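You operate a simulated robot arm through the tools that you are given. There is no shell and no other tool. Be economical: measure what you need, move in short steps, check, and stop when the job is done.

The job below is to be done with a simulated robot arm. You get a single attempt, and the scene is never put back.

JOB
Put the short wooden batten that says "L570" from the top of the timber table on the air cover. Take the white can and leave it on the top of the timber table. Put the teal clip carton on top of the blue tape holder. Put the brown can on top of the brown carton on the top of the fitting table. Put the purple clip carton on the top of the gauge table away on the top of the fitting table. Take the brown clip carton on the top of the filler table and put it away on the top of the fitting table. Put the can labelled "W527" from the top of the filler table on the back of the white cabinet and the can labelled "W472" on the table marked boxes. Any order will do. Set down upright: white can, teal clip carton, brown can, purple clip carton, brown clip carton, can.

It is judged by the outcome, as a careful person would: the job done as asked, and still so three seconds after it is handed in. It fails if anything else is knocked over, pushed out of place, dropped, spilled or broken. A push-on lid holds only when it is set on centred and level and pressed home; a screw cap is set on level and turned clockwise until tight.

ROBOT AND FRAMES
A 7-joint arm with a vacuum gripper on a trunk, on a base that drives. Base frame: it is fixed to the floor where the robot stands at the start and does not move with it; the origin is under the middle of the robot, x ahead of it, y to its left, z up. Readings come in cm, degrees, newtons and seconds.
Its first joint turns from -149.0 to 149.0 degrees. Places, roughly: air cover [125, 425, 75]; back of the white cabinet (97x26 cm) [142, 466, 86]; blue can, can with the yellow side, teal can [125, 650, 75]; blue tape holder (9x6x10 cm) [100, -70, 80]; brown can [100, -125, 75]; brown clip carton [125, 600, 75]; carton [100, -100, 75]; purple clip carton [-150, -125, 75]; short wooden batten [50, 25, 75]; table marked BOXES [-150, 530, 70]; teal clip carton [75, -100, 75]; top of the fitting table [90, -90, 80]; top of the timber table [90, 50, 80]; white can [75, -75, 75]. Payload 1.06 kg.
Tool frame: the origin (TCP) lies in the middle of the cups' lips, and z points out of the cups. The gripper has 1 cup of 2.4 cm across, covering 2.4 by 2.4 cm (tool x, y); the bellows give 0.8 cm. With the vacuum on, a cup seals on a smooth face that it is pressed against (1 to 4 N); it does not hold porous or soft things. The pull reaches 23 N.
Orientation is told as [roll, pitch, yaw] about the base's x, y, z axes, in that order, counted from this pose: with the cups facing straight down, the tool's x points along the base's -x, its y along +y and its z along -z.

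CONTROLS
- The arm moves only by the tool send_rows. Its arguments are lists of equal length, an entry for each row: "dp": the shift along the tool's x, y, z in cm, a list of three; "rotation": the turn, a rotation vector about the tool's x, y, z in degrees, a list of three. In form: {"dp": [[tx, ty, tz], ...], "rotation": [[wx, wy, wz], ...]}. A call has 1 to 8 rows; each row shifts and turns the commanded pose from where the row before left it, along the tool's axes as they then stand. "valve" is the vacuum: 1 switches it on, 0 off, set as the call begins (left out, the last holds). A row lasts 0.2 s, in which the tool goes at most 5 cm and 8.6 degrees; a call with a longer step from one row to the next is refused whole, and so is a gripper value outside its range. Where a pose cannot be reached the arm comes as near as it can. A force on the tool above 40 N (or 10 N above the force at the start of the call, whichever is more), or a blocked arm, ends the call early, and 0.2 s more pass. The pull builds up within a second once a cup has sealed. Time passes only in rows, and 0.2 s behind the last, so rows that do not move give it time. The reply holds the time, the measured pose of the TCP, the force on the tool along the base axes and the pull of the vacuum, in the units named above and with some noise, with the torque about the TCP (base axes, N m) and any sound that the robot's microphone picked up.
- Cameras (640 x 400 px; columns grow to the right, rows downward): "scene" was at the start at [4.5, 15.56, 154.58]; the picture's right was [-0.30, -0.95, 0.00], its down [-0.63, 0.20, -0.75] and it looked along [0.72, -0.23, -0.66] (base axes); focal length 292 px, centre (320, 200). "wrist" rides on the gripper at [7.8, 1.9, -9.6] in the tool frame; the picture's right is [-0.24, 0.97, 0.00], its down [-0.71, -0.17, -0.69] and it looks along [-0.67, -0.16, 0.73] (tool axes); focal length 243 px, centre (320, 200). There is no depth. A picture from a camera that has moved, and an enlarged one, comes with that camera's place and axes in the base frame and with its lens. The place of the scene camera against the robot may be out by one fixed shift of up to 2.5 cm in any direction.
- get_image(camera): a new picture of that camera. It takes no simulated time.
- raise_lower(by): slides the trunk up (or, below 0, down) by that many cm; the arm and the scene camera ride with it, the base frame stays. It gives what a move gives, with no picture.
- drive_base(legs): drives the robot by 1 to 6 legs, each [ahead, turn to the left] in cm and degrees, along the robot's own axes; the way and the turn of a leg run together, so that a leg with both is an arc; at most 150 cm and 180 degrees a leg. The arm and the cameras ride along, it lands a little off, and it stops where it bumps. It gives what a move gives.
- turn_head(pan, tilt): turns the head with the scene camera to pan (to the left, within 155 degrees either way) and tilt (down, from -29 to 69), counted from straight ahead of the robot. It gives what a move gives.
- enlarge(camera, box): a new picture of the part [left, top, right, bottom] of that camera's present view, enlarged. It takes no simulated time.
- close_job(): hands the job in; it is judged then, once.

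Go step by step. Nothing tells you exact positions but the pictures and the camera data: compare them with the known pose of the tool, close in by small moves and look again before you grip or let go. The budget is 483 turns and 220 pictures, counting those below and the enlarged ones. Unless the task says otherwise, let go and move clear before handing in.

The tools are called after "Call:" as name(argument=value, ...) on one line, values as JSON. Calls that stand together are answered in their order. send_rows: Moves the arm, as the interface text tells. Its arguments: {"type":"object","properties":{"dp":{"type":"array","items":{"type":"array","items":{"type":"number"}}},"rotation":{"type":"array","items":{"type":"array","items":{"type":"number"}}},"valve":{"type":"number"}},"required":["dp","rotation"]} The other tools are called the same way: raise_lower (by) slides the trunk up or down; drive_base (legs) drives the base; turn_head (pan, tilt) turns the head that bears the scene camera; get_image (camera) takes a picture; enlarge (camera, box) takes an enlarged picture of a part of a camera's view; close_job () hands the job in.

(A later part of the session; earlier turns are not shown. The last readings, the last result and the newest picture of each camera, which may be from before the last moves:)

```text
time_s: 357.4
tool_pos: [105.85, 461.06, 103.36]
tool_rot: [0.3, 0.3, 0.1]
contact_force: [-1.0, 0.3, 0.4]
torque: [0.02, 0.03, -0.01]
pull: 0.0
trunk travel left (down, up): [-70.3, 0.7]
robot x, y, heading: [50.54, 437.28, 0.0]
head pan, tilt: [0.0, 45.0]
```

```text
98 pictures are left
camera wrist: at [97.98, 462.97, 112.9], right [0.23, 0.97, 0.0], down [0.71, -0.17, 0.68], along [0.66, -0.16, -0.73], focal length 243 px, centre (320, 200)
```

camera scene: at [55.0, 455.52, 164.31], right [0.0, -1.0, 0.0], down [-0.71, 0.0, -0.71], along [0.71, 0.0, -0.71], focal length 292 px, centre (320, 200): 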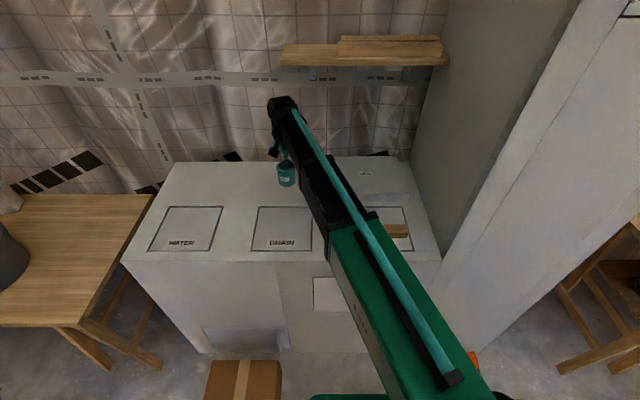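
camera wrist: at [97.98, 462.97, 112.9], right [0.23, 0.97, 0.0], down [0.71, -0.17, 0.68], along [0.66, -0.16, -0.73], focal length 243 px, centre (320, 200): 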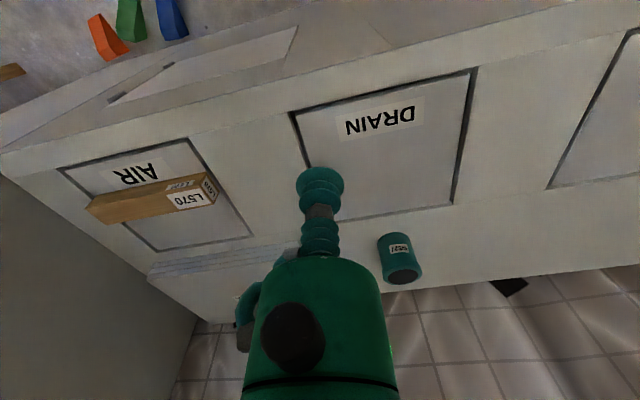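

W527 is placed. Now for the yellow-sided can behind the bucket; drive back to the filler table and look from there.

Call:
send_rows(dp=[[0, 0, -4], [0, 0, -4]], rotation=[[0, 0, 0], [0, 0, 0]])

Call:
drive_base(legs=[[-38, 0], [0, 90], [80, 0], [77, 0], [0, -90]])

Call:
turn_head(pan=20, tilt=35)

Call:
get_image(camera="scene")

Call:
get_image(camera="wrist")

```text
time_s: 357.9
tool_pos: [106.05, 461.2, 111.26]
tool_rot: [0.3, 0.1, 0.1]
contact_force: [0.9, 0.8, 0.0]
torque: [0.05, -0.03, 0.0]
pull: 0.0
trunk travel left (down, up): [-70.3, 0.7]
robot x, y, heading: [50.02, 437.7, 0.3]
head pan, tilt: [0.0, 45.0]
```

```text
time_s: 375.7
tool_pos: [73.9, 616.27, 111.32]
tool_rot: [0.3, 0.1, -2.8]
contact_force: [0.0, -0.3, 0.7]
torque: [0.0, 0.02, -0.01]
pull: 0.0
trunk travel left (down, up): [-70.3, 0.7]
robot x, y, heading: [17.45, 595.62, -2.8]
head pan, tilt: [0.0, 45.0]
```

```text
time_s: 376.5
tool_pos: [73.74, 616.37, 111.25]
tool_rot: [0.3, 0.1, -2.9]
contact_force: [0.1, 0.2, -0.2]
torque: [-0.01, 0.04, -0.03]
pull: 0.0
trunk travel left (down, up): [-70.3, 0.7]
robot x, y, heading: [16.96, 595.12, -2.9]
head pan, tilt: [20.0, 35.0]
```

```text
97 pictures are left
camera scene: at [22.78, 616.26, 165.79], right [0.29, -0.96, 0.0], down [-0.55, -0.17, -0.82], along [0.78, 0.24, -0.57], focal length 292 px, centre (320, 200)
```

scene: 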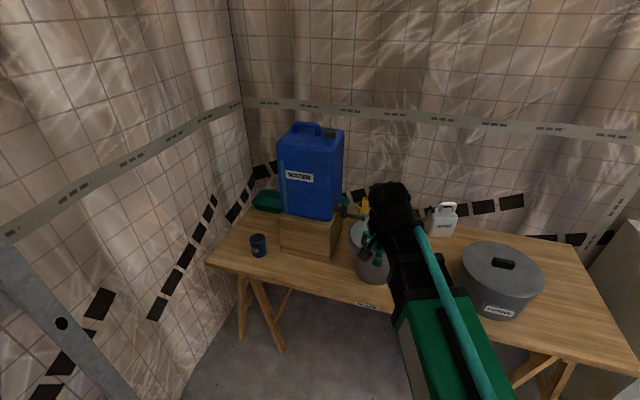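

```text
96 pictures are left
camera wrist: at [66.01, 618.52, 120.79], right [0.28, 0.96, 0.0], down [0.7, -0.21, 0.68], along [0.66, -0.19, -0.73], focal length 243 px, centre (320, 200)
```

wrist: 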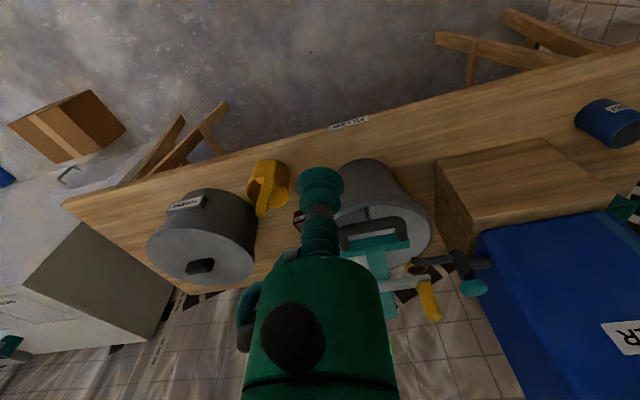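

Call:
send_rows(dp=[[0, -4, -1], [0, -4, -1], [0, -4, -1], [0, -4, -1], [-4, 0, 0], [-4, 0, 0]], rotation=[[0, 0, 0], [0, 0, 0], [0, 0, 0], [0, 0, 0], [0, 0, 0], [0, 0, 0]])

Call:
drive_base(legs=[[25, 3]])

Call:
get_image(camera="wrist")

Call:
get_image(camera="scene")

```text
time_s: 377.9
tool_pos: [81.06, 599.91, 115.22]
tool_rot: [0.3, 0.1, -2.8]
contact_force: [-0.2, -0.2, 0.5]
torque: [-0.01, 0.0, 0.0]
pull: 0.1
trunk travel left (down, up): [-70.3, 0.7]
robot x, y, heading: [17.23, 595.51, -3.0]
head pan, tilt: [20.0, 35.0]
```

```text
time_s: 379.7
tool_pos: [105.61, 603.28, 115.05]
tool_rot: [0.3, 0.2, 0.7]
contact_force: [0.2, 0.7, -1.0]
torque: [-0.03, 0.01, -0.01]
pull: 0.1
trunk travel left (down, up): [-70.3, 0.7]
robot x, y, heading: [41.95, 594.59, 0.4]
head pan, tilt: [20.0, 35.0]
```

```text
95 pictures are left
camera wrist: at [97.79, 604.99, 124.64], right [0.23, 0.97, 0.0], down [0.71, -0.17, 0.68], along [0.67, -0.15, -0.73], focal length 243 px, centre (320, 200)
```

wrist: 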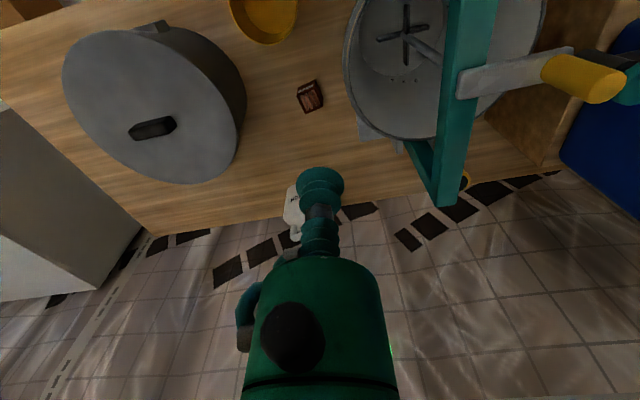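

```text
94 pictures are left
camera scene: at [46.73, 615.99, 165.79], right [0.35, -0.94, 0.0], down [-0.54, -0.2, -0.82], along [0.77, 0.29, -0.57], focal length 292 px, centre (320, 200)
```

scene: 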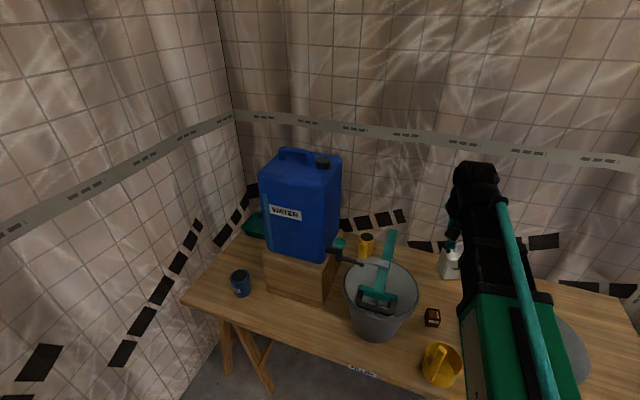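

The yellow can is at about (145, 632), behind the mixer and beside the tank. I'll reposition so that the arm can come in over the gap, holding the tool high.

Call:
drive_base(legs=[[-25, 0], [0, 90], [20.5, 0], [0, -89]])

Call:
drive_base(legs=[[30, 0]])

Call:
get_image(camera="scene")

Call:
get_image(camera="wrist")

```text
time_s: 387.1
tool_pos: [9.63, 679.25, 115.16]
tool_rot: [0.5, 0.3, 89.7]
contact_force: [1.7, 0.8, -0.8]
torque: [-0.02, 0.11, -0.1]
pull: 0.1
trunk travel left (down, up): [-70.3, 0.7]
robot x, y, heading: [16.98, 615.33, 89.6]
head pan, tilt: [20.0, 35.0]
stopped in leg 4: the robot was blocked; the commanded pose is now the measured one
```

```text
time_s: 388.0
tool_pos: [9.74, 681.94, 115.11]
tool_rot: [0.5, 1.0, 89.7]
contact_force: [2.7, -1.3, 3.5]
torque: [0.14, 0.22, -0.01]
pull: 0.1
trunk travel left (down, up): [-70.3, 0.7]
robot x, y, heading: [16.76, 618.91, 89.7]
head pan, tilt: [20.0, 35.0]
stopped in leg 1: the force on the tool passed its limit at 71 N (the readings are from after the stop); the commanded pose is now the measured one
```

```text
93 pictures are left
camera scene: at [-2.02, 623.97, 165.8], right [0.94, 0.33, 0.0], down [0.19, -0.54, -0.82], along [-0.27, 0.77, -0.57], focal length 292 px, centre (320, 200)
```

scene: 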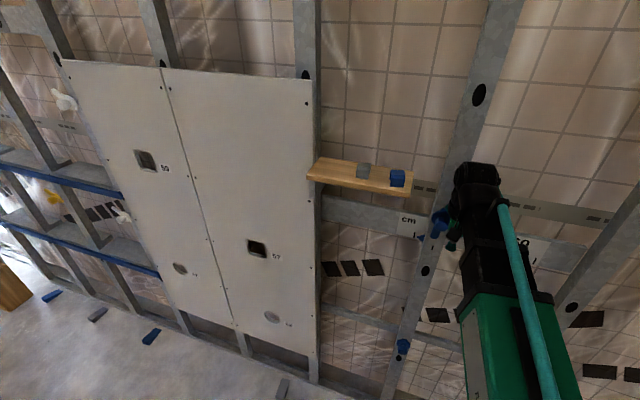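

```text
92 pictures are left
camera wrist: at [7.85, 674.2, 124.83], right [-0.97, 0.24, 0.0], down [0.18, 0.72, 0.67], along [0.16, 0.65, -0.74], focal length 243 px, centre (320, 200)
```

wrist: 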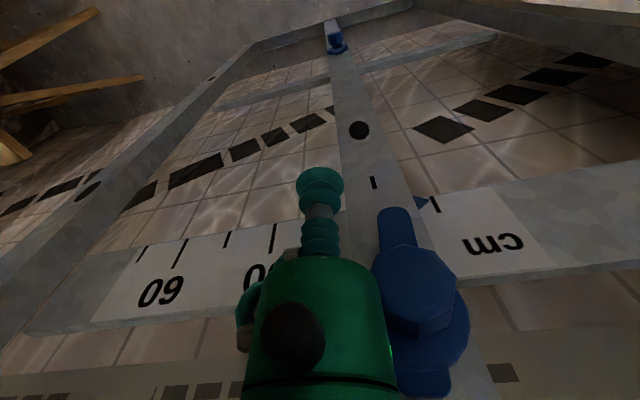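

Call:
drive_base(legs=[[-25, 0], [0, -90], [0, -89]])

Call:
drive_base(legs=[[-21, 0], [0, 90]])

```text
time_s: 397.5
tool_pos: [25.66, 530.82, 115.05]
tool_rot: [0.5, 1.2, -88.6]
contact_force: [0.6, -0.2, 0.9]
torque: [-0.01, -0.01, 0.0]
pull: 0.0
trunk travel left (down, up): [-70.3, 0.7]
robot x, y, heading: [16.51, 593.58, -89.1]
head pan, tilt: [20.0, 35.0]
```

```text
time_s: 402.9
tool_pos: [79.17, 622.89, 115.0]
tool_rot: [0.5, 1.2, 0.6]
contact_force: [0.3, 0.1, 0.2]
torque: [-0.01, -0.02, -0.04]
pull: 0.1
trunk travel left (down, up): [-70.3, 0.7]
robot x, y, heading: [16.37, 614.58, 0.2]
head pan, tilt: [20.0, 35.0]
```

Call:
send_rows(dp=[[0, 0, 0], [0, 0, 0], [0, 0, 0], [0, 0, 0], [0, 0, 0], [0, 0, 0], [0, 0, 0]], rotation=[[0.5, -1.2, 0], [0, 0, -7.5], [0, 0, -7.5], [0, 0, -7.5], [0, 0, -7.5], [0, 0, -7.5], [0, 0, -7.5]])

Call:
drive_base(legs=[[38, 0]])

Call:
get_image(camera="scene")

Call:
get_image(camera="wrist")

```text
time_s: 404.5
tool_pos: [79.18, 622.79, 115.07]
tool_rot: [0.1, 0.0, 45.7]
contact_force: [0.0, 0.3, -0.1]
torque: [-0.03, -0.02, 0.02]
pull: 0.0
trunk travel left (down, up): [-70.3, 0.7]
robot x, y, heading: [16.3, 614.9, 0.6]
head pan, tilt: [20.0, 35.0]
```

```text
time_s: 406.9
tool_pos: [117.56, 622.89, 115.0]
tool_rot: [0.0, 0.0, 45.6]
contact_force: [0.1, 0.2, -0.5]
torque: [0.04, 0.02, 0.0]
pull: 0.0
trunk travel left (down, up): [-70.3, 0.7]
robot x, y, heading: [54.85, 614.6, 0.4]
head pan, tilt: [20.0, 35.0]
```

```text
91 pictures are left
camera scene: at [59.39, 635.95, 165.79], right [0.35, -0.94, 0.0], down [-0.54, -0.2, -0.82], along [0.77, 0.28, -0.57], focal length 292 px, centre (320, 200)
```

scene: 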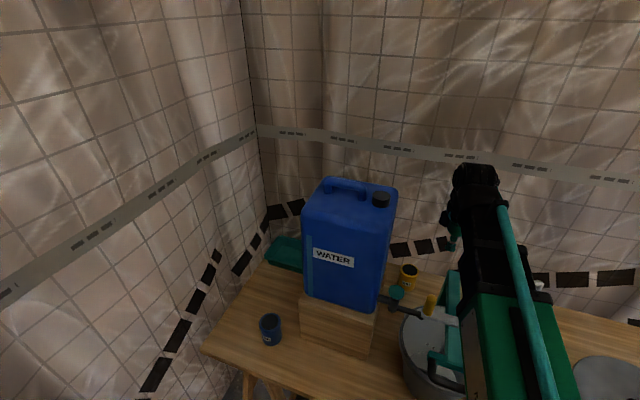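

```text
90 pictures are left
camera wrist: at [110.62, 618.67, 124.56], right [-0.53, 0.85, 0.0], down [0.62, 0.39, 0.69], along [0.58, 0.36, -0.73], focal length 243 px, centre (320, 200)
```

wrist: 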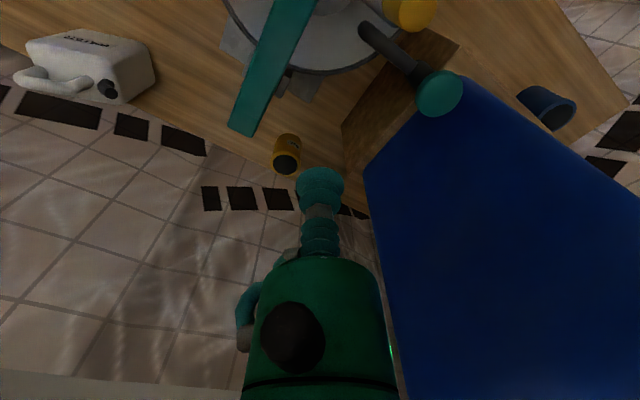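

Very clear view: the can is at (143.9, 629.5), free of the tank. Move above it at height.

Call:
send_rows(dp=[[-2.9, -1.77, 0], [-2.9, -1.77, 0], [-2.9, -1.77, 0], [-2.9, -1.77, 0], [-2.9, -1.77, 0], [-2.9, -1.77, 0], [-2.9, -1.77, 0], [-2.8, -1.77, 0]], rotation=[[0, 0, 0], [0, 0, 0], [0, 0, 0], [0, 0, 0], [0, 0, 0], [0, 0, 0], [0, 0, 0], [0, 0, 0]])

Call:
get_image(camera="wrist")

Call:
get_image(camera="scene")

```text
time_s: 408.7
tool_pos: [144.01, 629.57, 115.01]
tool_rot: [0.0, 0.1, 45.6]
contact_force: [-1.1, 0.6, 0.3]
torque: [0.01, 0.02, 0.01]
pull: 0.1
trunk travel left (down, up): [-70.3, 0.7]
robot x, y, heading: [54.56, 614.63, 0.4]
head pan, tilt: [20.0, 35.0]
```

```text
89 pictures are left
camera wrist: at [137.07, 625.33, 124.6], right [-0.53, 0.85, 0.0], down [0.62, 0.39, 0.69], along [0.58, 0.36, -0.73], focal length 243 px, centre (320, 200)
```

wrist: 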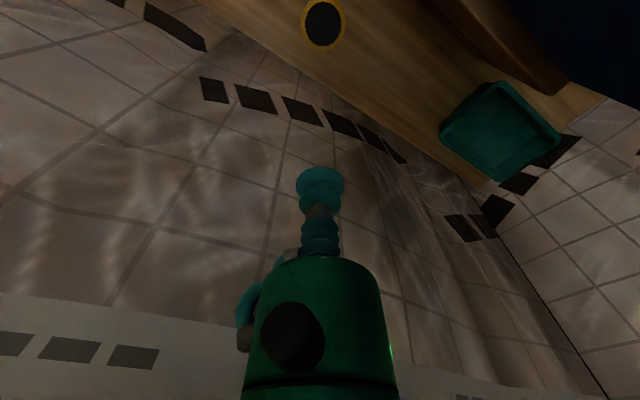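

```text
88 pictures are left
camera scene: at [59.36, 635.97, 165.79], right [0.35, -0.94, 0.0], down [-0.54, -0.2, -0.82], along [0.77, 0.28, -0.57], focal length 292 px, centre (320, 200)
```

scene: 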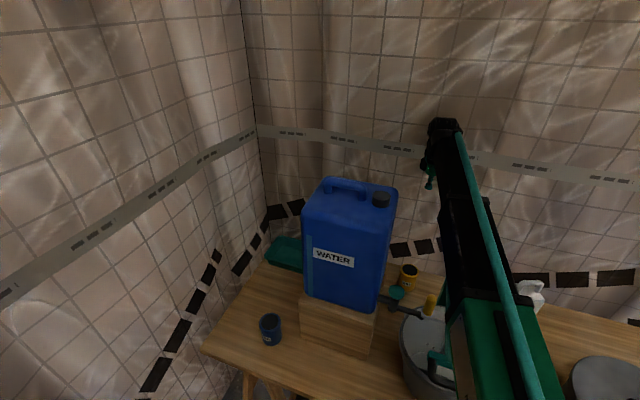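

Call:
send_rows(dp=[[1, 0.65, 0], [0.97, 0.64, 0], [0, 0, 4], [0, 0, 4], [0, 0, 4], [0, 0, 4]], rotation=[[0, 0, 0], [0, 0, 0], [0, 0, 0], [0, 0, 0], [0, 0, 0], [0, 0, 0]], valve=1)

Call:
get_image(camera="wrist")

Call:
get_image(camera="scene")

```text
time_s: 410.1
tool_pos: [141.37, 629.05, 99.09]
tool_rot: [0.1, 0.0, 45.6]
contact_force: [0.4, -0.8, 0.1]
torque: [0.01, -0.02, 0.0]
pull: 0.0
trunk travel left (down, up): [-70.3, 0.7]
robot x, y, heading: [54.77, 614.62, 0.3]
head pan, tilt: [20.0, 35.0]
```

```text
87 pictures are left
camera wrist: at [134.48, 624.72, 108.59], right [-0.53, 0.85, 0.0], down [0.62, 0.39, 0.69], along [0.58, 0.36, -0.73], focal length 243 px, centre (320, 200)
```

wrist: 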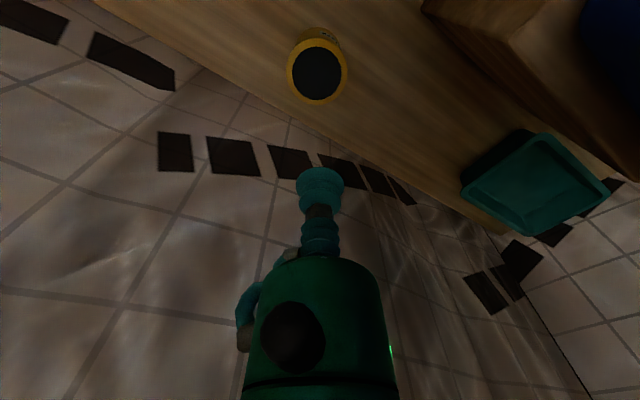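

```text
86 pictures are left
camera scene: at [59.34, 635.96, 165.8], right [0.35, -0.94, 0.0], down [-0.54, -0.2, -0.82], along [0.77, 0.28, -0.57], focal length 292 px, centre (320, 200)
```

scene: 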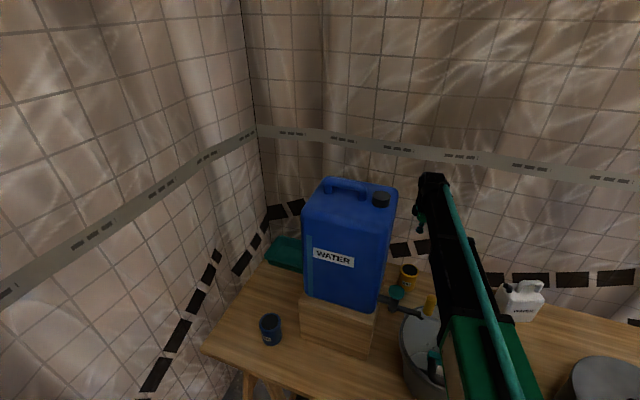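

Lowering here would bring the boom very close to the mixer's crank handle (z about 102). I'll raise again and bring the base closer so the arm comes down more steeply.

Call:
send_rows(dp=[[0, 0, -4], [0, 0, -4], [0, 0, -4], [0, 0, -4], [2.8, -2.85, 0], [2.8, -2.85, 0], [2.8, -2.85, 0], [2.8, -2.85, 0]], rotation=[[0, 0, 0], [0, 0, 0], [0, 0, 0], [0, 0, 0], [0, 0, 0], [0, 0, 0], [0, 0, 0], [0, 0, 0]])

```text
time_s: 411.9
tool_pos: [141.62, 612.95, 115.12]
tool_rot: [0.0, 0.0, 45.5]
contact_force: [0.3, 0.6, 0.2]
torque: [0.01, 0.06, 0.01]
pull: 0.0
trunk travel left (down, up): [-70.3, 0.7]
robot x, y, heading: [54.42, 614.6, 0.1]
head pan, tilt: [20.0, 35.0]
```

Call:
send_rows(dp=[[-0.18, 4.4, 0], [-0.18, 4.4, 0], [-0.18, 4.4, 0], [-0.18, 4.4, 0], [-0.18, 4.4, 0]], rotation=[[0, 0, 0], [0, 0, 0], [0, 0, 0], [0, 0, 0], [0, 0, 0]])

Call:
drive_base(legs=[[8, 0]])

Call:
drive_base(legs=[[7, 0]])

```text
time_s: 413.1
tool_pos: [126.61, 629.23, 115.08]
tool_rot: [0.1, 0.0, 45.7]
contact_force: [0.1, -0.2, -0.9]
torque: [0.02, 0.01, 0.01]
pull: 0.1
trunk travel left (down, up): [-70.3, 0.7]
robot x, y, heading: [54.55, 615.23, 0.5]
head pan, tilt: [20.0, 35.0]
```

```text
time_s: 414.2
tool_pos: [134.82, 629.34, 114.98]
tool_rot: [-0.1, -0.1, 45.6]
contact_force: [0.1, 0.5, 0.8]
torque: [0.02, 0.04, 0.02]
pull: 0.2
trunk travel left (down, up): [-70.3, 0.7]
robot x, y, heading: [62.69, 614.79, 0.3]
head pan, tilt: [20.0, 35.0]
```

```text
time_s: 415.2
tool_pos: [142.09, 629.19, 114.95]
tool_rot: [0.0, 0.0, 45.4]
contact_force: [0.1, 0.0, -0.2]
torque: [0.04, -0.01, 0.04]
pull: 0.1
trunk travel left (down, up): [-70.3, 0.7]
robot x, y, heading: [69.86, 615.13, 0.3]
head pan, tilt: [20.0, 35.0]
```

Call:
send_rows(dp=[[0, 0, 4], [0, 0, 4], [0, 0, 4], [0, 0, 4]], rotation=[[0, 0, 0], [0, 0, 0], [0, 0, 0], [0, 0, 0]])

Call:
turn_head(pan=20, tilt=50)

Call:
get_image(camera="scene")

Call:
get_image(camera="wrist")

```text
time_s: 416.2
tool_pos: [141.8, 629.1, 98.9]
tool_rot: [0.0, -0.1, 45.6]
contact_force: [-0.1, -0.1, -1.0]
torque: [0.01, -0.02, -0.01]
pull: 0.0
trunk travel left (down, up): [-70.3, 0.7]
robot x, y, heading: [69.97, 614.98, 0.1]
head pan, tilt: [20.0, 35.0]
```

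```text
time_s: 417.0
tool_pos: [141.82, 629.1, 99.03]
tool_rot: [0.0, 0.0, 45.5]
contact_force: [0.4, 0.7, 0.5]
torque: [-0.01, 0.0, -0.01]
pull: 0.1
trunk travel left (down, up): [-70.3, 0.7]
robot x, y, heading: [70.0, 614.99, 0.0]
head pan, tilt: [20.0, 50.0]
```

```text
85 pictures are left
camera scene: at [73.48, 635.64, 163.63], right [0.35, -0.94, 0.0], down [-0.72, -0.26, -0.64], along [0.6, 0.22, -0.77], focal length 292 px, centre (320, 200)
```

scene: 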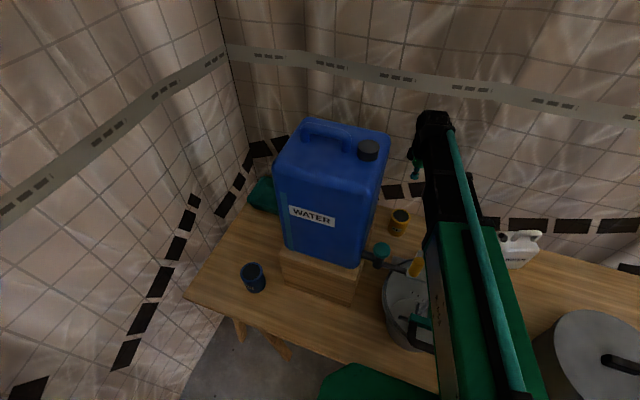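

```text
84 pictures are left
camera wrist: at [134.93, 624.84, 108.52], right [-0.53, 0.85, 0.0], down [0.62, 0.39, 0.69], along [0.58, 0.36, -0.73], focal length 243 px, centre (320, 200)
```

wrist: 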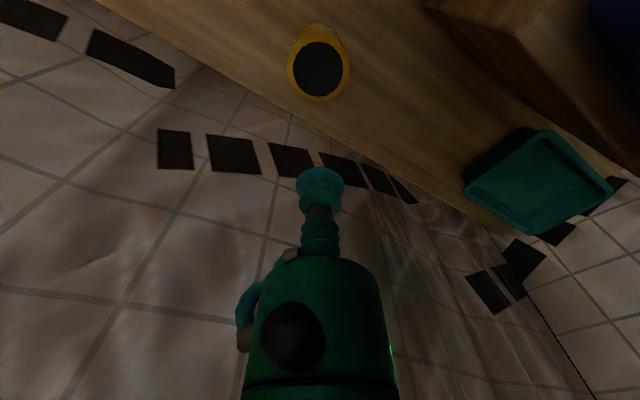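

Call:
send_rows(dp=[[0, 0, -4], [0, 0, -4], [0, 0, -4], [0, 0, -4]], rotation=[[0, 0, 0], [0, 0, 0], [0, 0, 0], [0, 0, 0]])

Call:
drive_base(legs=[[-20, 0], [0, -20], [20.5, 0], [0, 20]])

```text
time_s: 418.0
tool_pos: [141.82, 629.11, 114.95]
tool_rot: [0.0, 0.0, 45.5]
contact_force: [0.1, -0.8, 0.8]
torque: [0.0, 0.0, -0.01]
pull: 0.2
trunk travel left (down, up): [-70.3, 0.7]
robot x, y, heading: [70.03, 614.54, 0.2]
head pan, tilt: [20.0, 50.0]
```

```text
time_s: 423.0
tool_pos: [141.33, 621.47, 114.93]
tool_rot: [0.0, 0.0, 45.2]
contact_force: [-0.5, 0.1, 0.4]
torque: [0.01, 0.02, 0.0]
pull: 0.1
trunk travel left (down, up): [-70.3, 0.7]
robot x, y, heading: [68.8, 607.77, -0.2]
head pan, tilt: [20.0, 50.0]
```

Call:
send_rows(dp=[[-2.94, 2.36, 0], [-2.94, 2.36, 0], [0, 0, 4], [0, 0, 4], [0, 0, 4], [0, 0, 4], [0, 0, 4]], rotation=[[0, 0, 0], [0, 0, 0], [0, 0, 0], [0, 0, 0], [0, 0, 0], [0, 0, 0], [0, 0, 0]])

Call:
get_image(camera="scene")

Call:
get_image(camera="wrist")

```text
time_s: 424.6
tool_pos: [142.09, 629.1, 94.99]
tool_rot: [0.0, 0.0, 45.2]
contact_force: [-0.2, -0.2, -0.9]
torque: [0.01, -0.04, -0.04]
pull: 0.1
trunk travel left (down, up): [-70.3, 0.7]
robot x, y, heading: [68.92, 607.19, 0.0]
head pan, tilt: [20.0, 50.0]
```

```text
83 pictures are left
camera scene: at [72.98, 628.39, 163.62], right [0.34, -0.94, 0.0], down [-0.72, -0.26, -0.64], along [0.6, 0.22, -0.77], focal length 292 px, centre (320, 200)
```

scene: 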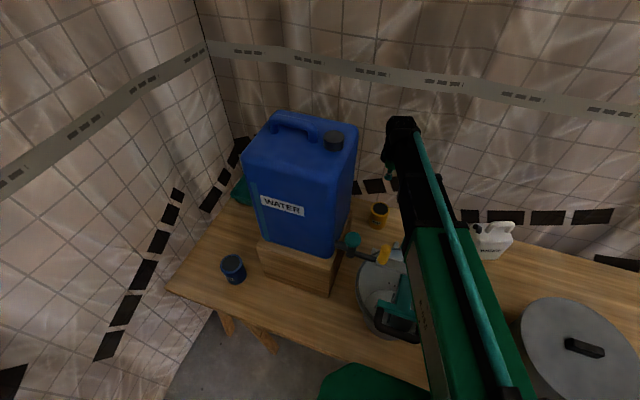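

```text
82 pictures are left
camera wrist: at [135.22, 624.78, 104.55], right [-0.52, 0.85, 0.0], down [0.62, 0.38, 0.69], along [0.58, 0.36, -0.73], focal length 243 px, centre (320, 200)
```

wrist: 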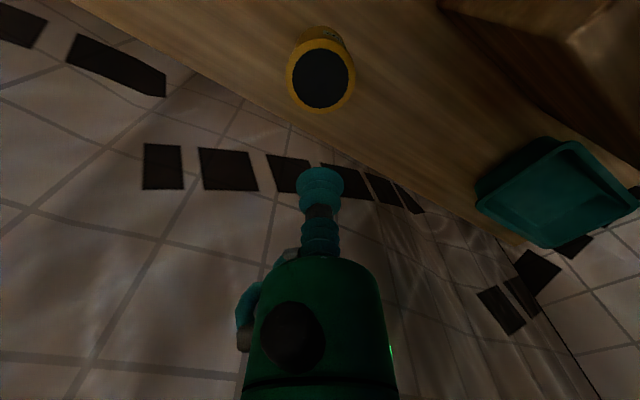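

Call:
enlarge(camera="scene", box=[330, 190, 450, 330])

```text
2.86 times, centred on (390, 260) of scene
camera zoom: at [72.98, 628.39, 163.62], right [0.34, -0.94, 0.0], down [-0.72, -0.26, -0.64], along [0.6, 0.22, -0.77], focal length 833 px, centre (120, 29)
```

zoom: 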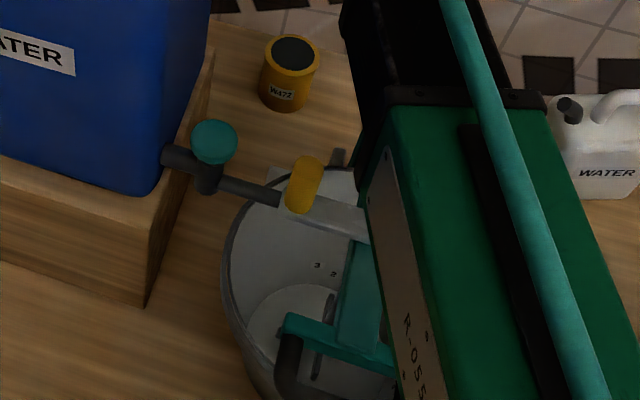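

The label reads W472 and the boom now runs clear beside the crank handle. Continue down in stages.

Call:
send_rows(dp=[[0, 0, 3], [0, 0, 3], [0, 0, 2]], rotation=[[0, 0, 0], [0, 0, 0], [0, 0, 0]])

Call:
get_image(camera="wrist")

Call:
enlarge(camera="scene", box=[330, 130, 450, 330])

```text
time_s: 425.4
tool_pos: [142.12, 629.05, 86.91]
tool_rot: [0.0, 0.0, 45.3]
contact_force: [-0.3, -0.7, 0.4]
torque: [-0.04, 0.02, -0.02]
pull: 0.0
trunk travel left (down, up): [-70.3, 0.7]
robot x, y, heading: [69.0, 607.84, -0.4]
head pan, tilt: [20.0, 50.0]
```

```text
80 pictures are left
camera wrist: at [135.27, 624.81, 96.53], right [-0.52, 0.85, 0.0], down [0.62, 0.38, 0.69], along [0.58, 0.36, -0.73], focal length 243 px, centre (320, 200)
```

wrist: 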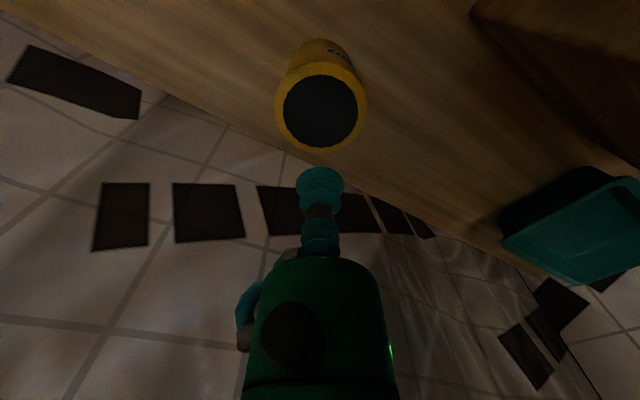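

```text
2.00 times, centred on (390, 230) of scene
camera zoom: at [72.96, 628.39, 163.62], right [0.34, -0.94, 0.0], down [-0.72, -0.26, -0.64], along [0.6, 0.22, -0.77], focal length 583 px, centre (180, 140)
```

zoom: 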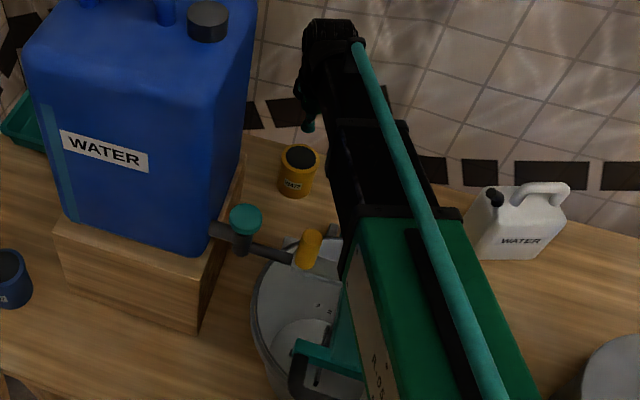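

Call:
send_rows(dp=[[0, 0, 2], [0, 0, 2], [0, 0, 2], [0, 0, 2.2]], rotation=[[0, 0, 0], [0, 0, 0], [0, 0, 0], [0, 0, 0]])

Call:
enlarge(camera="scene", box=[330, 130, 450, 330])

```text
time_s: 426.4
tool_pos: [142.21, 629.0, 79.04]
tool_rot: [-0.1, -0.1, 45.1]
contact_force: [0.0, -0.6, 4.2]
torque: [0.02, 0.03, 0.03]
pull: 22.8
trunk travel left (down, up): [-70.3, 0.7]
robot x, y, heading: [69.19, 607.8, -0.2]
head pan, tilt: [20.0, 50.0]
```

```text
2.00 times, centred on (390, 230) of scene
camera zoom: at [72.87, 628.35, 163.64], right [0.34, -0.94, 0.0], down [-0.72, -0.26, -0.64], along [0.6, 0.22, -0.77], focal length 583 px, centre (180, 140)
```

zoom: 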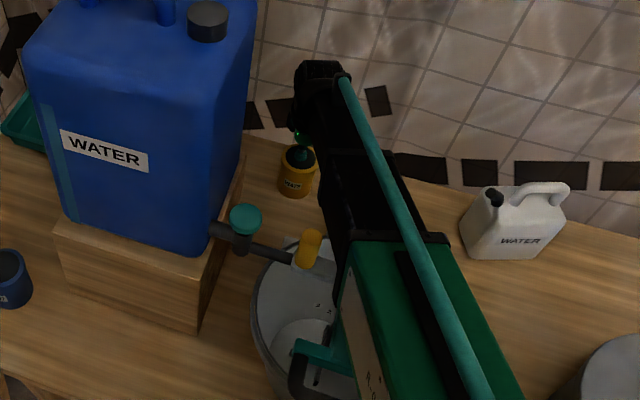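

Sealed at z 79. Lift straight up.

Call:
send_rows(dp=[[0, 0, -0.5], [0, 0, -1], [0, 0, -2], [0, 0, -2.5], [0, 0, -3], [0, 0, -3], [0, 0, -3], [0, 0, -2]], rotation=[[0, 0, 0], [0, 0, 0], [0, 0, 0], [0, 0, 0], [0, 0, 0], [0, 0, 0], [0, 0, 0], [0, 0, 0]])

Call:
send_rows(dp=[[0, 0, -1], [0, 0, -2.5], [0, 0, -3], [0, 0, -3], [0, 0, -3], [0, 0, -3], [0, 0, -3], [0, 0, -1.5]], rotation=[[0, 0, 0], [0, 0, 0], [0, 0, 0], [0, 0, 0], [0, 0, 0], [0, 0, 0], [0, 0, 0], [0, 0, 0]])

Call:
enlarge(camera="scene", box=[300, 60, 460, 330])

```text
time_s: 428.2
tool_pos: [141.94, 629.05, 95.71]
tool_rot: [-0.1, 0.0, 45.2]
contact_force: [-0.4, 0.6, -2.8]
torque: [0.01, -0.05, -0.01]
pull: 22.8
trunk travel left (down, up): [-70.3, 0.7]
robot x, y, heading: [69.19, 607.72, 0.0]
head pan, tilt: [20.0, 50.0]
```

```text
time_s: 430.0
tool_pos: [142.24, 628.83, 115.86]
tool_rot: [0.0, 0.0, 45.1]
contact_force: [0.2, -0.8, -2.9]
torque: [-0.01, 0.01, 0.01]
pull: 23.3
trunk travel left (down, up): [-70.3, 0.7]
robot x, y, heading: [69.29, 607.79, -0.1]
head pan, tilt: [20.0, 50.0]
```

```text
1.48 times, centred on (380, 195) of scene
camera zoom: at [72.96, 628.39, 163.62], right [0.34, -0.94, 0.0], down [-0.72, -0.26, -0.64], along [0.6, 0.22, -0.77], focal length 432 px, centre (231, 207)
```

zoom: 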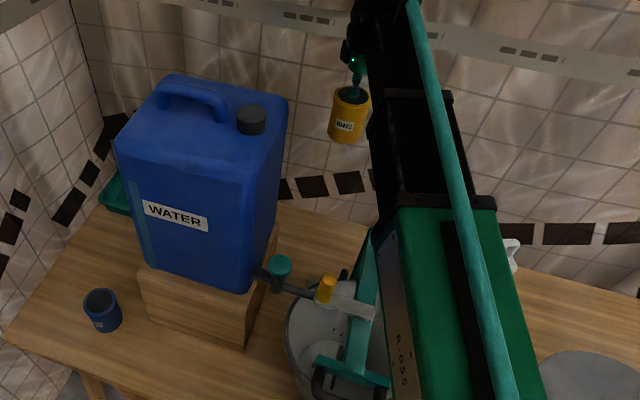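

Call:
send_rows(dp=[[0, 0, -1], [0, 0, -1.5], [0, 0, -1.5], [0, 0, -1.5], [0, 0, -1.5], [0, 0, -1]], rotation=[[0, 0, 0], [0, 0, 0], [0, 0, 0], [0, 0, 0], [0, 0, 0], [0, 0, 0]])

Call:
drive_base(legs=[[-28, 0], [-27, 0]])

Call:
get_image(camera="scene")

```text
time_s: 431.4
tool_pos: [142.05, 629.05, 123.85]
tool_rot: [0.0, 0.0, 45.2]
contact_force: [-0.3, -0.7, -2.2]
torque: [-0.02, -0.02, -0.02]
pull: 22.9
trunk travel left (down, up): [-70.3, 0.7]
robot x, y, heading: [69.43, 607.75, 0.1]
head pan, tilt: [20.0, 50.0]
```

```text
time_s: 434.9
tool_pos: [86.29, 629.33, 123.85]
tool_rot: [0.1, 0.0, 45.4]
contact_force: [-0.2, 0.4, -2.1]
torque: [-0.03, 0.02, 0.0]
pull: 22.8
trunk travel left (down, up): [-70.3, 0.7]
robot x, y, heading: [13.62, 607.59, 0.1]
head pan, tilt: [20.0, 50.0]
```

```text
76 pictures are left
camera scene: at [17.27, 628.46, 163.62], right [0.34, -0.94, 0.0], down [-0.72, -0.26, -0.64], along [0.6, 0.22, -0.77], focal length 292 px, centre (320, 200)
```

scene: 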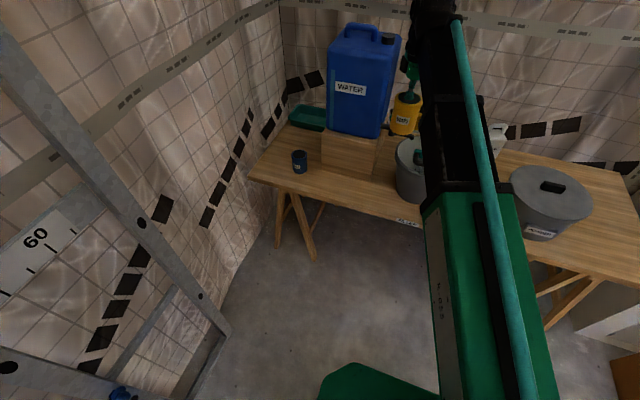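

W472 is out. Now look toward the BOXES table.

Call:
turn_head(pan=-150, tilt=30)

Call:
get_image(camera="scene")

Call:
turn_head(pan=150, tilt=30)

Call:
get_image(camera="scene")

```text
time_s: 437.5
tool_pos: [86.44, 629.33, 123.85]
tool_rot: [0.0, 0.0, 45.4]
contact_force: [-1.3, -0.2, -2.6]
torque: [0.01, 0.01, 0.0]
pull: 22.8
trunk travel left (down, up): [-70.3, 0.7]
robot x, y, heading: [13.37, 607.81, 0.0]
head pan, tilt: [-150.0, 30.0]
```

```text
75 pictures are left
camera scene: at [2.33, 621.29, 166.57], right [-0.5, 0.87, 0.0], down [0.43, 0.25, -0.87], along [-0.75, -0.43, -0.5], focal length 292 px, centre (320, 200)
```

scene: 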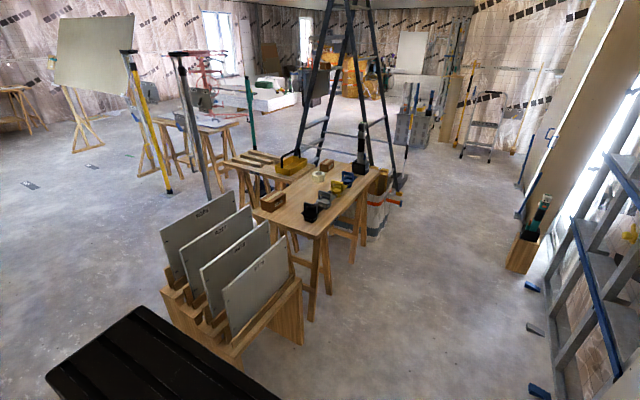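

```text
time_s: 441.6
tool_pos: [86.36, 629.23, 123.85]
tool_rot: [0.0, 0.0, 45.4]
contact_force: [-0.2, -0.1, -2.6]
torque: [0.04, -0.01, -0.03]
pull: 22.9
trunk travel left (down, up): [-70.3, 0.7]
robot x, y, heading: [13.3, 607.52, 0.1]
head pan, tilt: [150.0, 30.0]
```

```text
74 pictures are left
camera scene: at [2.32, 630.34, 166.57], right [0.5, 0.87, 0.0], down [0.43, -0.25, -0.87], along [-0.75, 0.43, -0.5], focal length 292 px, centre (320, 200)
```

scene: 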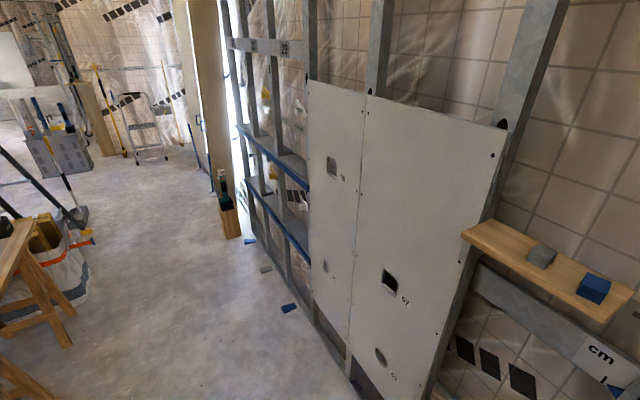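

Call:
turn_head(pan=-150, tilt=30)

Call:
enlarge(camera="scene", box=[210, 120, 410, 270])

```text
time_s: 445.6
tool_pos: [86.47, 629.31, 123.81]
tool_rot: [0.0, -0.1, 45.5]
contact_force: [1.0, -0.6, -2.6]
torque: [0.0, 0.01, -0.02]
pull: 22.8
trunk travel left (down, up): [-70.3, 0.7]
robot x, y, heading: [13.92, 607.99, 0.0]
head pan, tilt: [-150.0, 30.0]
```

```text
2.67 times, centred on (310, 195) of scene
camera zoom: at [2.33, 621.29, 166.57], right [-0.5, 0.87, 0.0], down [0.43, 0.25, -0.87], along [-0.75, -0.43, -0.5], focal length 778 px, centre (347, 213)
```

zoom: 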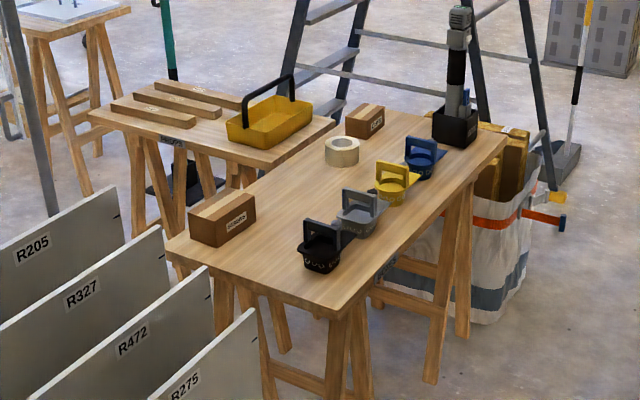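

Call:
drive_base(legs=[[0, -60], [0, -60], [0, -60]])

Call:
drive_base(legs=[[53, 0], [53, 0], [52, 0], [0, 45], [0, 45]])

Call:
turn_head(pan=0, tilt=45)

Call:
get_image(camera="scene")

Call:
get_image(camera="wrist")

```text
time_s: 454.0
tool_pos: [-59.04, 586.06, 123.75]
tool_rot: [0.1, 0.1, -134.5]
contact_force: [0.6, 0.0, -1.9]
torque: [0.02, -0.01, -0.02]
pull: 22.5
trunk travel left (down, up): [-70.3, 0.7]
robot x, y, heading: [13.43, 607.93, -179.8]
head pan, tilt: [-150.0, 30.0]
```

```text
time_s: 466.3
tool_pos: [-120.56, 534.51, 123.86]
tool_rot: [-0.1, -0.1, -45.2]
contact_force: [0.5, -0.7, -2.9]
torque: [-0.01, -0.02, 0.0]
pull: 23.3
trunk travel left (down, up): [-70.3, 0.7]
robot x, y, heading: [-141.4, 607.39, -90.4]
head pan, tilt: [-150.0, 30.0]
```

```text
time_s: 468.7
tool_pos: [-120.39, 534.37, 123.81]
tool_rot: [0.0, 0.0, -45.2]
contact_force: [-0.4, 0.5, -2.1]
torque: [0.0, 0.0, -0.04]
pull: 23.0
trunk travel left (down, up): [-70.3, 0.7]
robot x, y, heading: [-141.49, 607.84, -90.5]
head pan, tilt: [0.0, 45.0]
```

```text
72 pictures are left
camera scene: at [-123.44, 604.66, 164.31], right [-1.0, 0.01, 0.0], down [0.01, 0.71, -0.71], along [-0.01, -0.71, -0.71], focal length 292 px, centre (320, 200)
```

scene: 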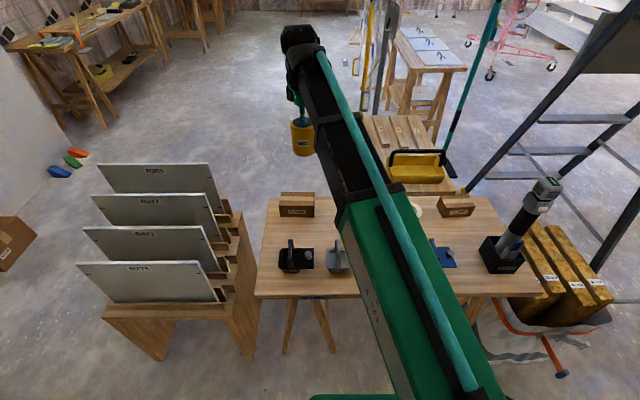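

```text
71 pictures are left
camera wrist: at [-124.78, 541.26, 133.35], right [0.86, 0.52, 0.0], down [0.38, -0.62, 0.69], along [0.35, -0.59, -0.73], focal length 243 px, centre (320, 200)
```

wrist: 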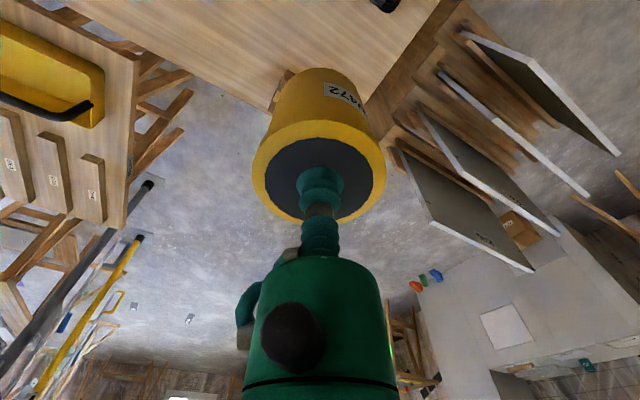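

Call:
send_rows(dp=[[0.4, -0.7, 0.5], [1.1, -2, 1], [1.4, -2.5, 1.5], [1.4, -2.5, 2], [1.4, -2.5, 2], [1.4, -2.5, 2], [1.3, -2.3, 1.5], [0.5, -0.9, 0.5]], rotation=[[0, 0, 0], [0, 0, 0], [0, 0, 0], [0, 0, 0], [0, 0, 0], [0, 0, 0], [0, 0, 0], [0, 0, 0]])

Call:
send_rows(dp=[[0, 0, 1], [0, 0, 2.5], [0, 0, 3], [0, 0, 3], [0, 0, 3], [0, 0, 2.5], [0, 0, 1]], rotation=[[0, 0, 0], [0, 0, 0], [0, 0, 0], [0, 0, 0], [0, 0, 0], [0, 0, 0], [0, 0, 0]])

Call:
get_image(camera="wrist")

Call:
get_image(camera="scene")

```text
time_s: 470.5
tool_pos: [-138.09, 529.49, 112.85]
tool_rot: [0.0, 0.0, -45.2]
contact_force: [0.7, 0.3, -3.3]
torque: [0.01, -0.03, -0.01]
pull: 22.4
trunk travel left (down, up): [-70.3, 0.7]
robot x, y, heading: [-141.65, 606.92, -90.4]
head pan, tilt: [0.0, 45.0]
```

```text
time_s: 472.1
tool_pos: [-138.08, 529.3, 96.79]
tool_rot: [0.0, 0.0, -45.2]
contact_force: [-1.0, 0.3, -2.3]
torque: [0.0, 0.01, -0.01]
pull: 23.1
trunk travel left (down, up): [-70.3, 0.7]
robot x, y, heading: [-141.48, 607.26, -90.8]
head pan, tilt: [0.0, 45.0]
```

```text
70 pictures are left
camera wrist: at [-142.37, 536.21, 106.34], right [0.86, 0.52, 0.0], down [0.38, -0.62, 0.69], along [0.35, -0.59, -0.73], focal length 243 px, centre (320, 200)
```

wrist: 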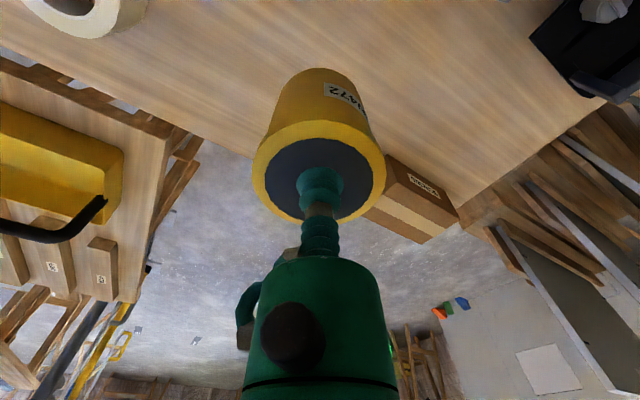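

```text
69 pictures are left
camera scene: at [-123.44, 604.65, 164.31], right [-1.0, 0.01, 0.0], down [0.01, 0.71, -0.71], along [-0.01, -0.71, -0.71], focal length 292 px, centre (320, 200)
```

scene: 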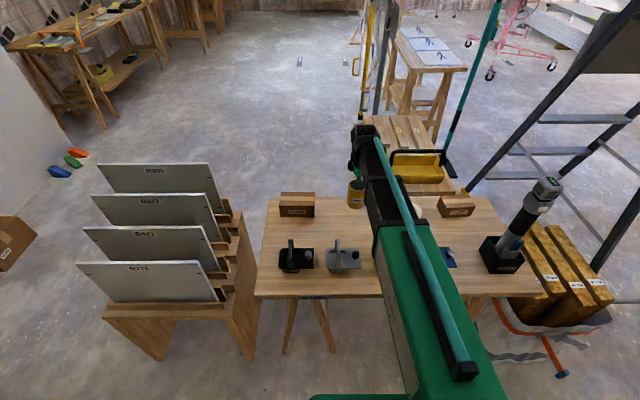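

Call:
send_rows(dp=[[0, 0, 1], [0, 0, 2.5], [0, 0, 3], [0, 0, 3], [0, 0, 2], [0, 0, 0.7]], rotation=[[0, 0, 0], [0, 0, 0], [0, 0, 0], [0, 0, 0], [0, 0, 0], [0, 0, 0]])

Call:
send_rows(dp=[[0, 0, 0.4], [0, 0, 0.4], [0, 0, 0]], rotation=[[0, 0, 0], [0, 0, 0], [0, 0, 0]])

```text
time_s: 473.5
tool_pos: [-138.02, 529.47, 84.49]
tool_rot: [0.0, 0.0, -45.2]
contact_force: [0.0, 0.6, -2.6]
torque: [-0.02, 0.0, 0.0]
pull: 22.7
trunk travel left (down, up): [-70.3, 0.7]
robot x, y, heading: [-141.28, 607.53, -90.6]
head pan, tilt: [0.0, 45.0]
```

```text
time_s: 474.3
tool_pos: [-138.01, 529.6, 83.68]
tool_rot: [-0.1, 0.1, -45.2]
contact_force: [-1.0, 0.8, -3.3]
torque: [0.0, 0.0, -0.03]
pull: 22.6
trunk travel left (down, up): [-70.3, 0.7]
robot x, y, heading: [-141.21, 607.43, -90.6]
head pan, tilt: [0.0, 45.0]
```

Call:
send_rows(dp=[[0, 0, 0.4], [0, 0, 0.3], [0, 0, 0]], rotation=[[0, 0, 0], [0, 0, 0], [0, 0, 0]])

Call:
send_rows(dp=[[0, 0, 0.3], [0, 0, 0.2], [0, 0, 0]], rotation=[[0, 0, 0], [0, 0, 0], [0, 0, 0]])

```text
time_s: 475.1
tool_pos: [-138.05, 529.47, 83.09]
tool_rot: [0.0, 0.1, -45.1]
contact_force: [0.3, -0.8, -2.0]
torque: [-0.01, 0.04, 0.0]
pull: 23.3
trunk travel left (down, up): [-70.3, 0.7]
robot x, y, heading: [-141.33, 607.56, -90.5]
head pan, tilt: [0.0, 45.0]
```

```text
time_s: 475.9
tool_pos: [-138.1, 529.42, 82.77]
tool_rot: [-0.1, -0.1, -45.2]
contact_force: [-0.8, -3.7, 15.7]
torque: [0.04, 0.02, 0.0]
pull: 23.4
trunk travel left (down, up): [-70.3, 0.7]
robot x, y, heading: [-141.36, 607.7, -90.3]
head pan, tilt: [0.0, 45.0]
```

Contact. Release and lift clear.

Call:
send_rows(dp=[[0, 0, -0.2], [0, 0, 0], [0, 0, 0], [0, 0, 0], [0, 0, -0.5], [0, 0, -1], [0, 0, -3], [0, 0, -4]], rotation=[[0, 0, 0], [0, 0, 0], [0, 0, 0], [0, 0, 0], [0, 0, 0], [0, 0, 0], [0, 0, 0], [0, 0, 0]], valve=0)

Call:
send_rows(dp=[[0, 0, -4], [0, 0, -4], [0, 0, -4], [0, 0, -4], [0, 0, -4]], rotation=[[0, 0, 0], [0, 0, 0], [0, 0, 0], [0, 0, 0], [0, 0, 0]])

Call:
get_image(camera="wrist")

```text
time_s: 477.7
tool_pos: [-138.23, 529.46, 91.52]
tool_rot: [0.1, 0.0, -45.2]
contact_force: [0.8, -0.9, 0.1]
torque: [0.0, -0.01, -0.03]
pull: 0.1
trunk travel left (down, up): [-70.3, 0.7]
robot x, y, heading: [-141.11, 607.31, -90.6]
head pan, tilt: [0.0, 45.0]
```

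```text
time_s: 478.9
tool_pos: [-138.17, 529.49, 111.54]
tool_rot: [0.0, 0.1, -45.2]
contact_force: [-0.2, -0.1, -0.2]
torque: [0.03, -0.04, -0.01]
pull: 0.0
trunk travel left (down, up): [-70.3, 0.7]
robot x, y, heading: [-141.42, 607.57, -90.6]
head pan, tilt: [0.0, 45.0]
```

```text
68 pictures are left
camera wrist: at [-142.39, 536.43, 120.99], right [0.86, 0.52, 0.0], down [0.38, -0.62, 0.69], along [0.35, -0.59, -0.73], focal length 243 px, centre (320, 200)
```

wrist: 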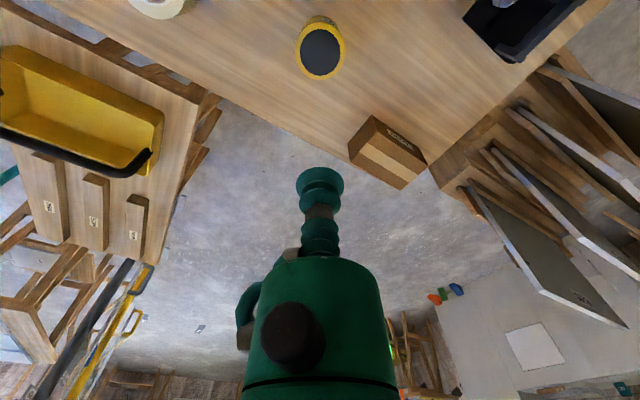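

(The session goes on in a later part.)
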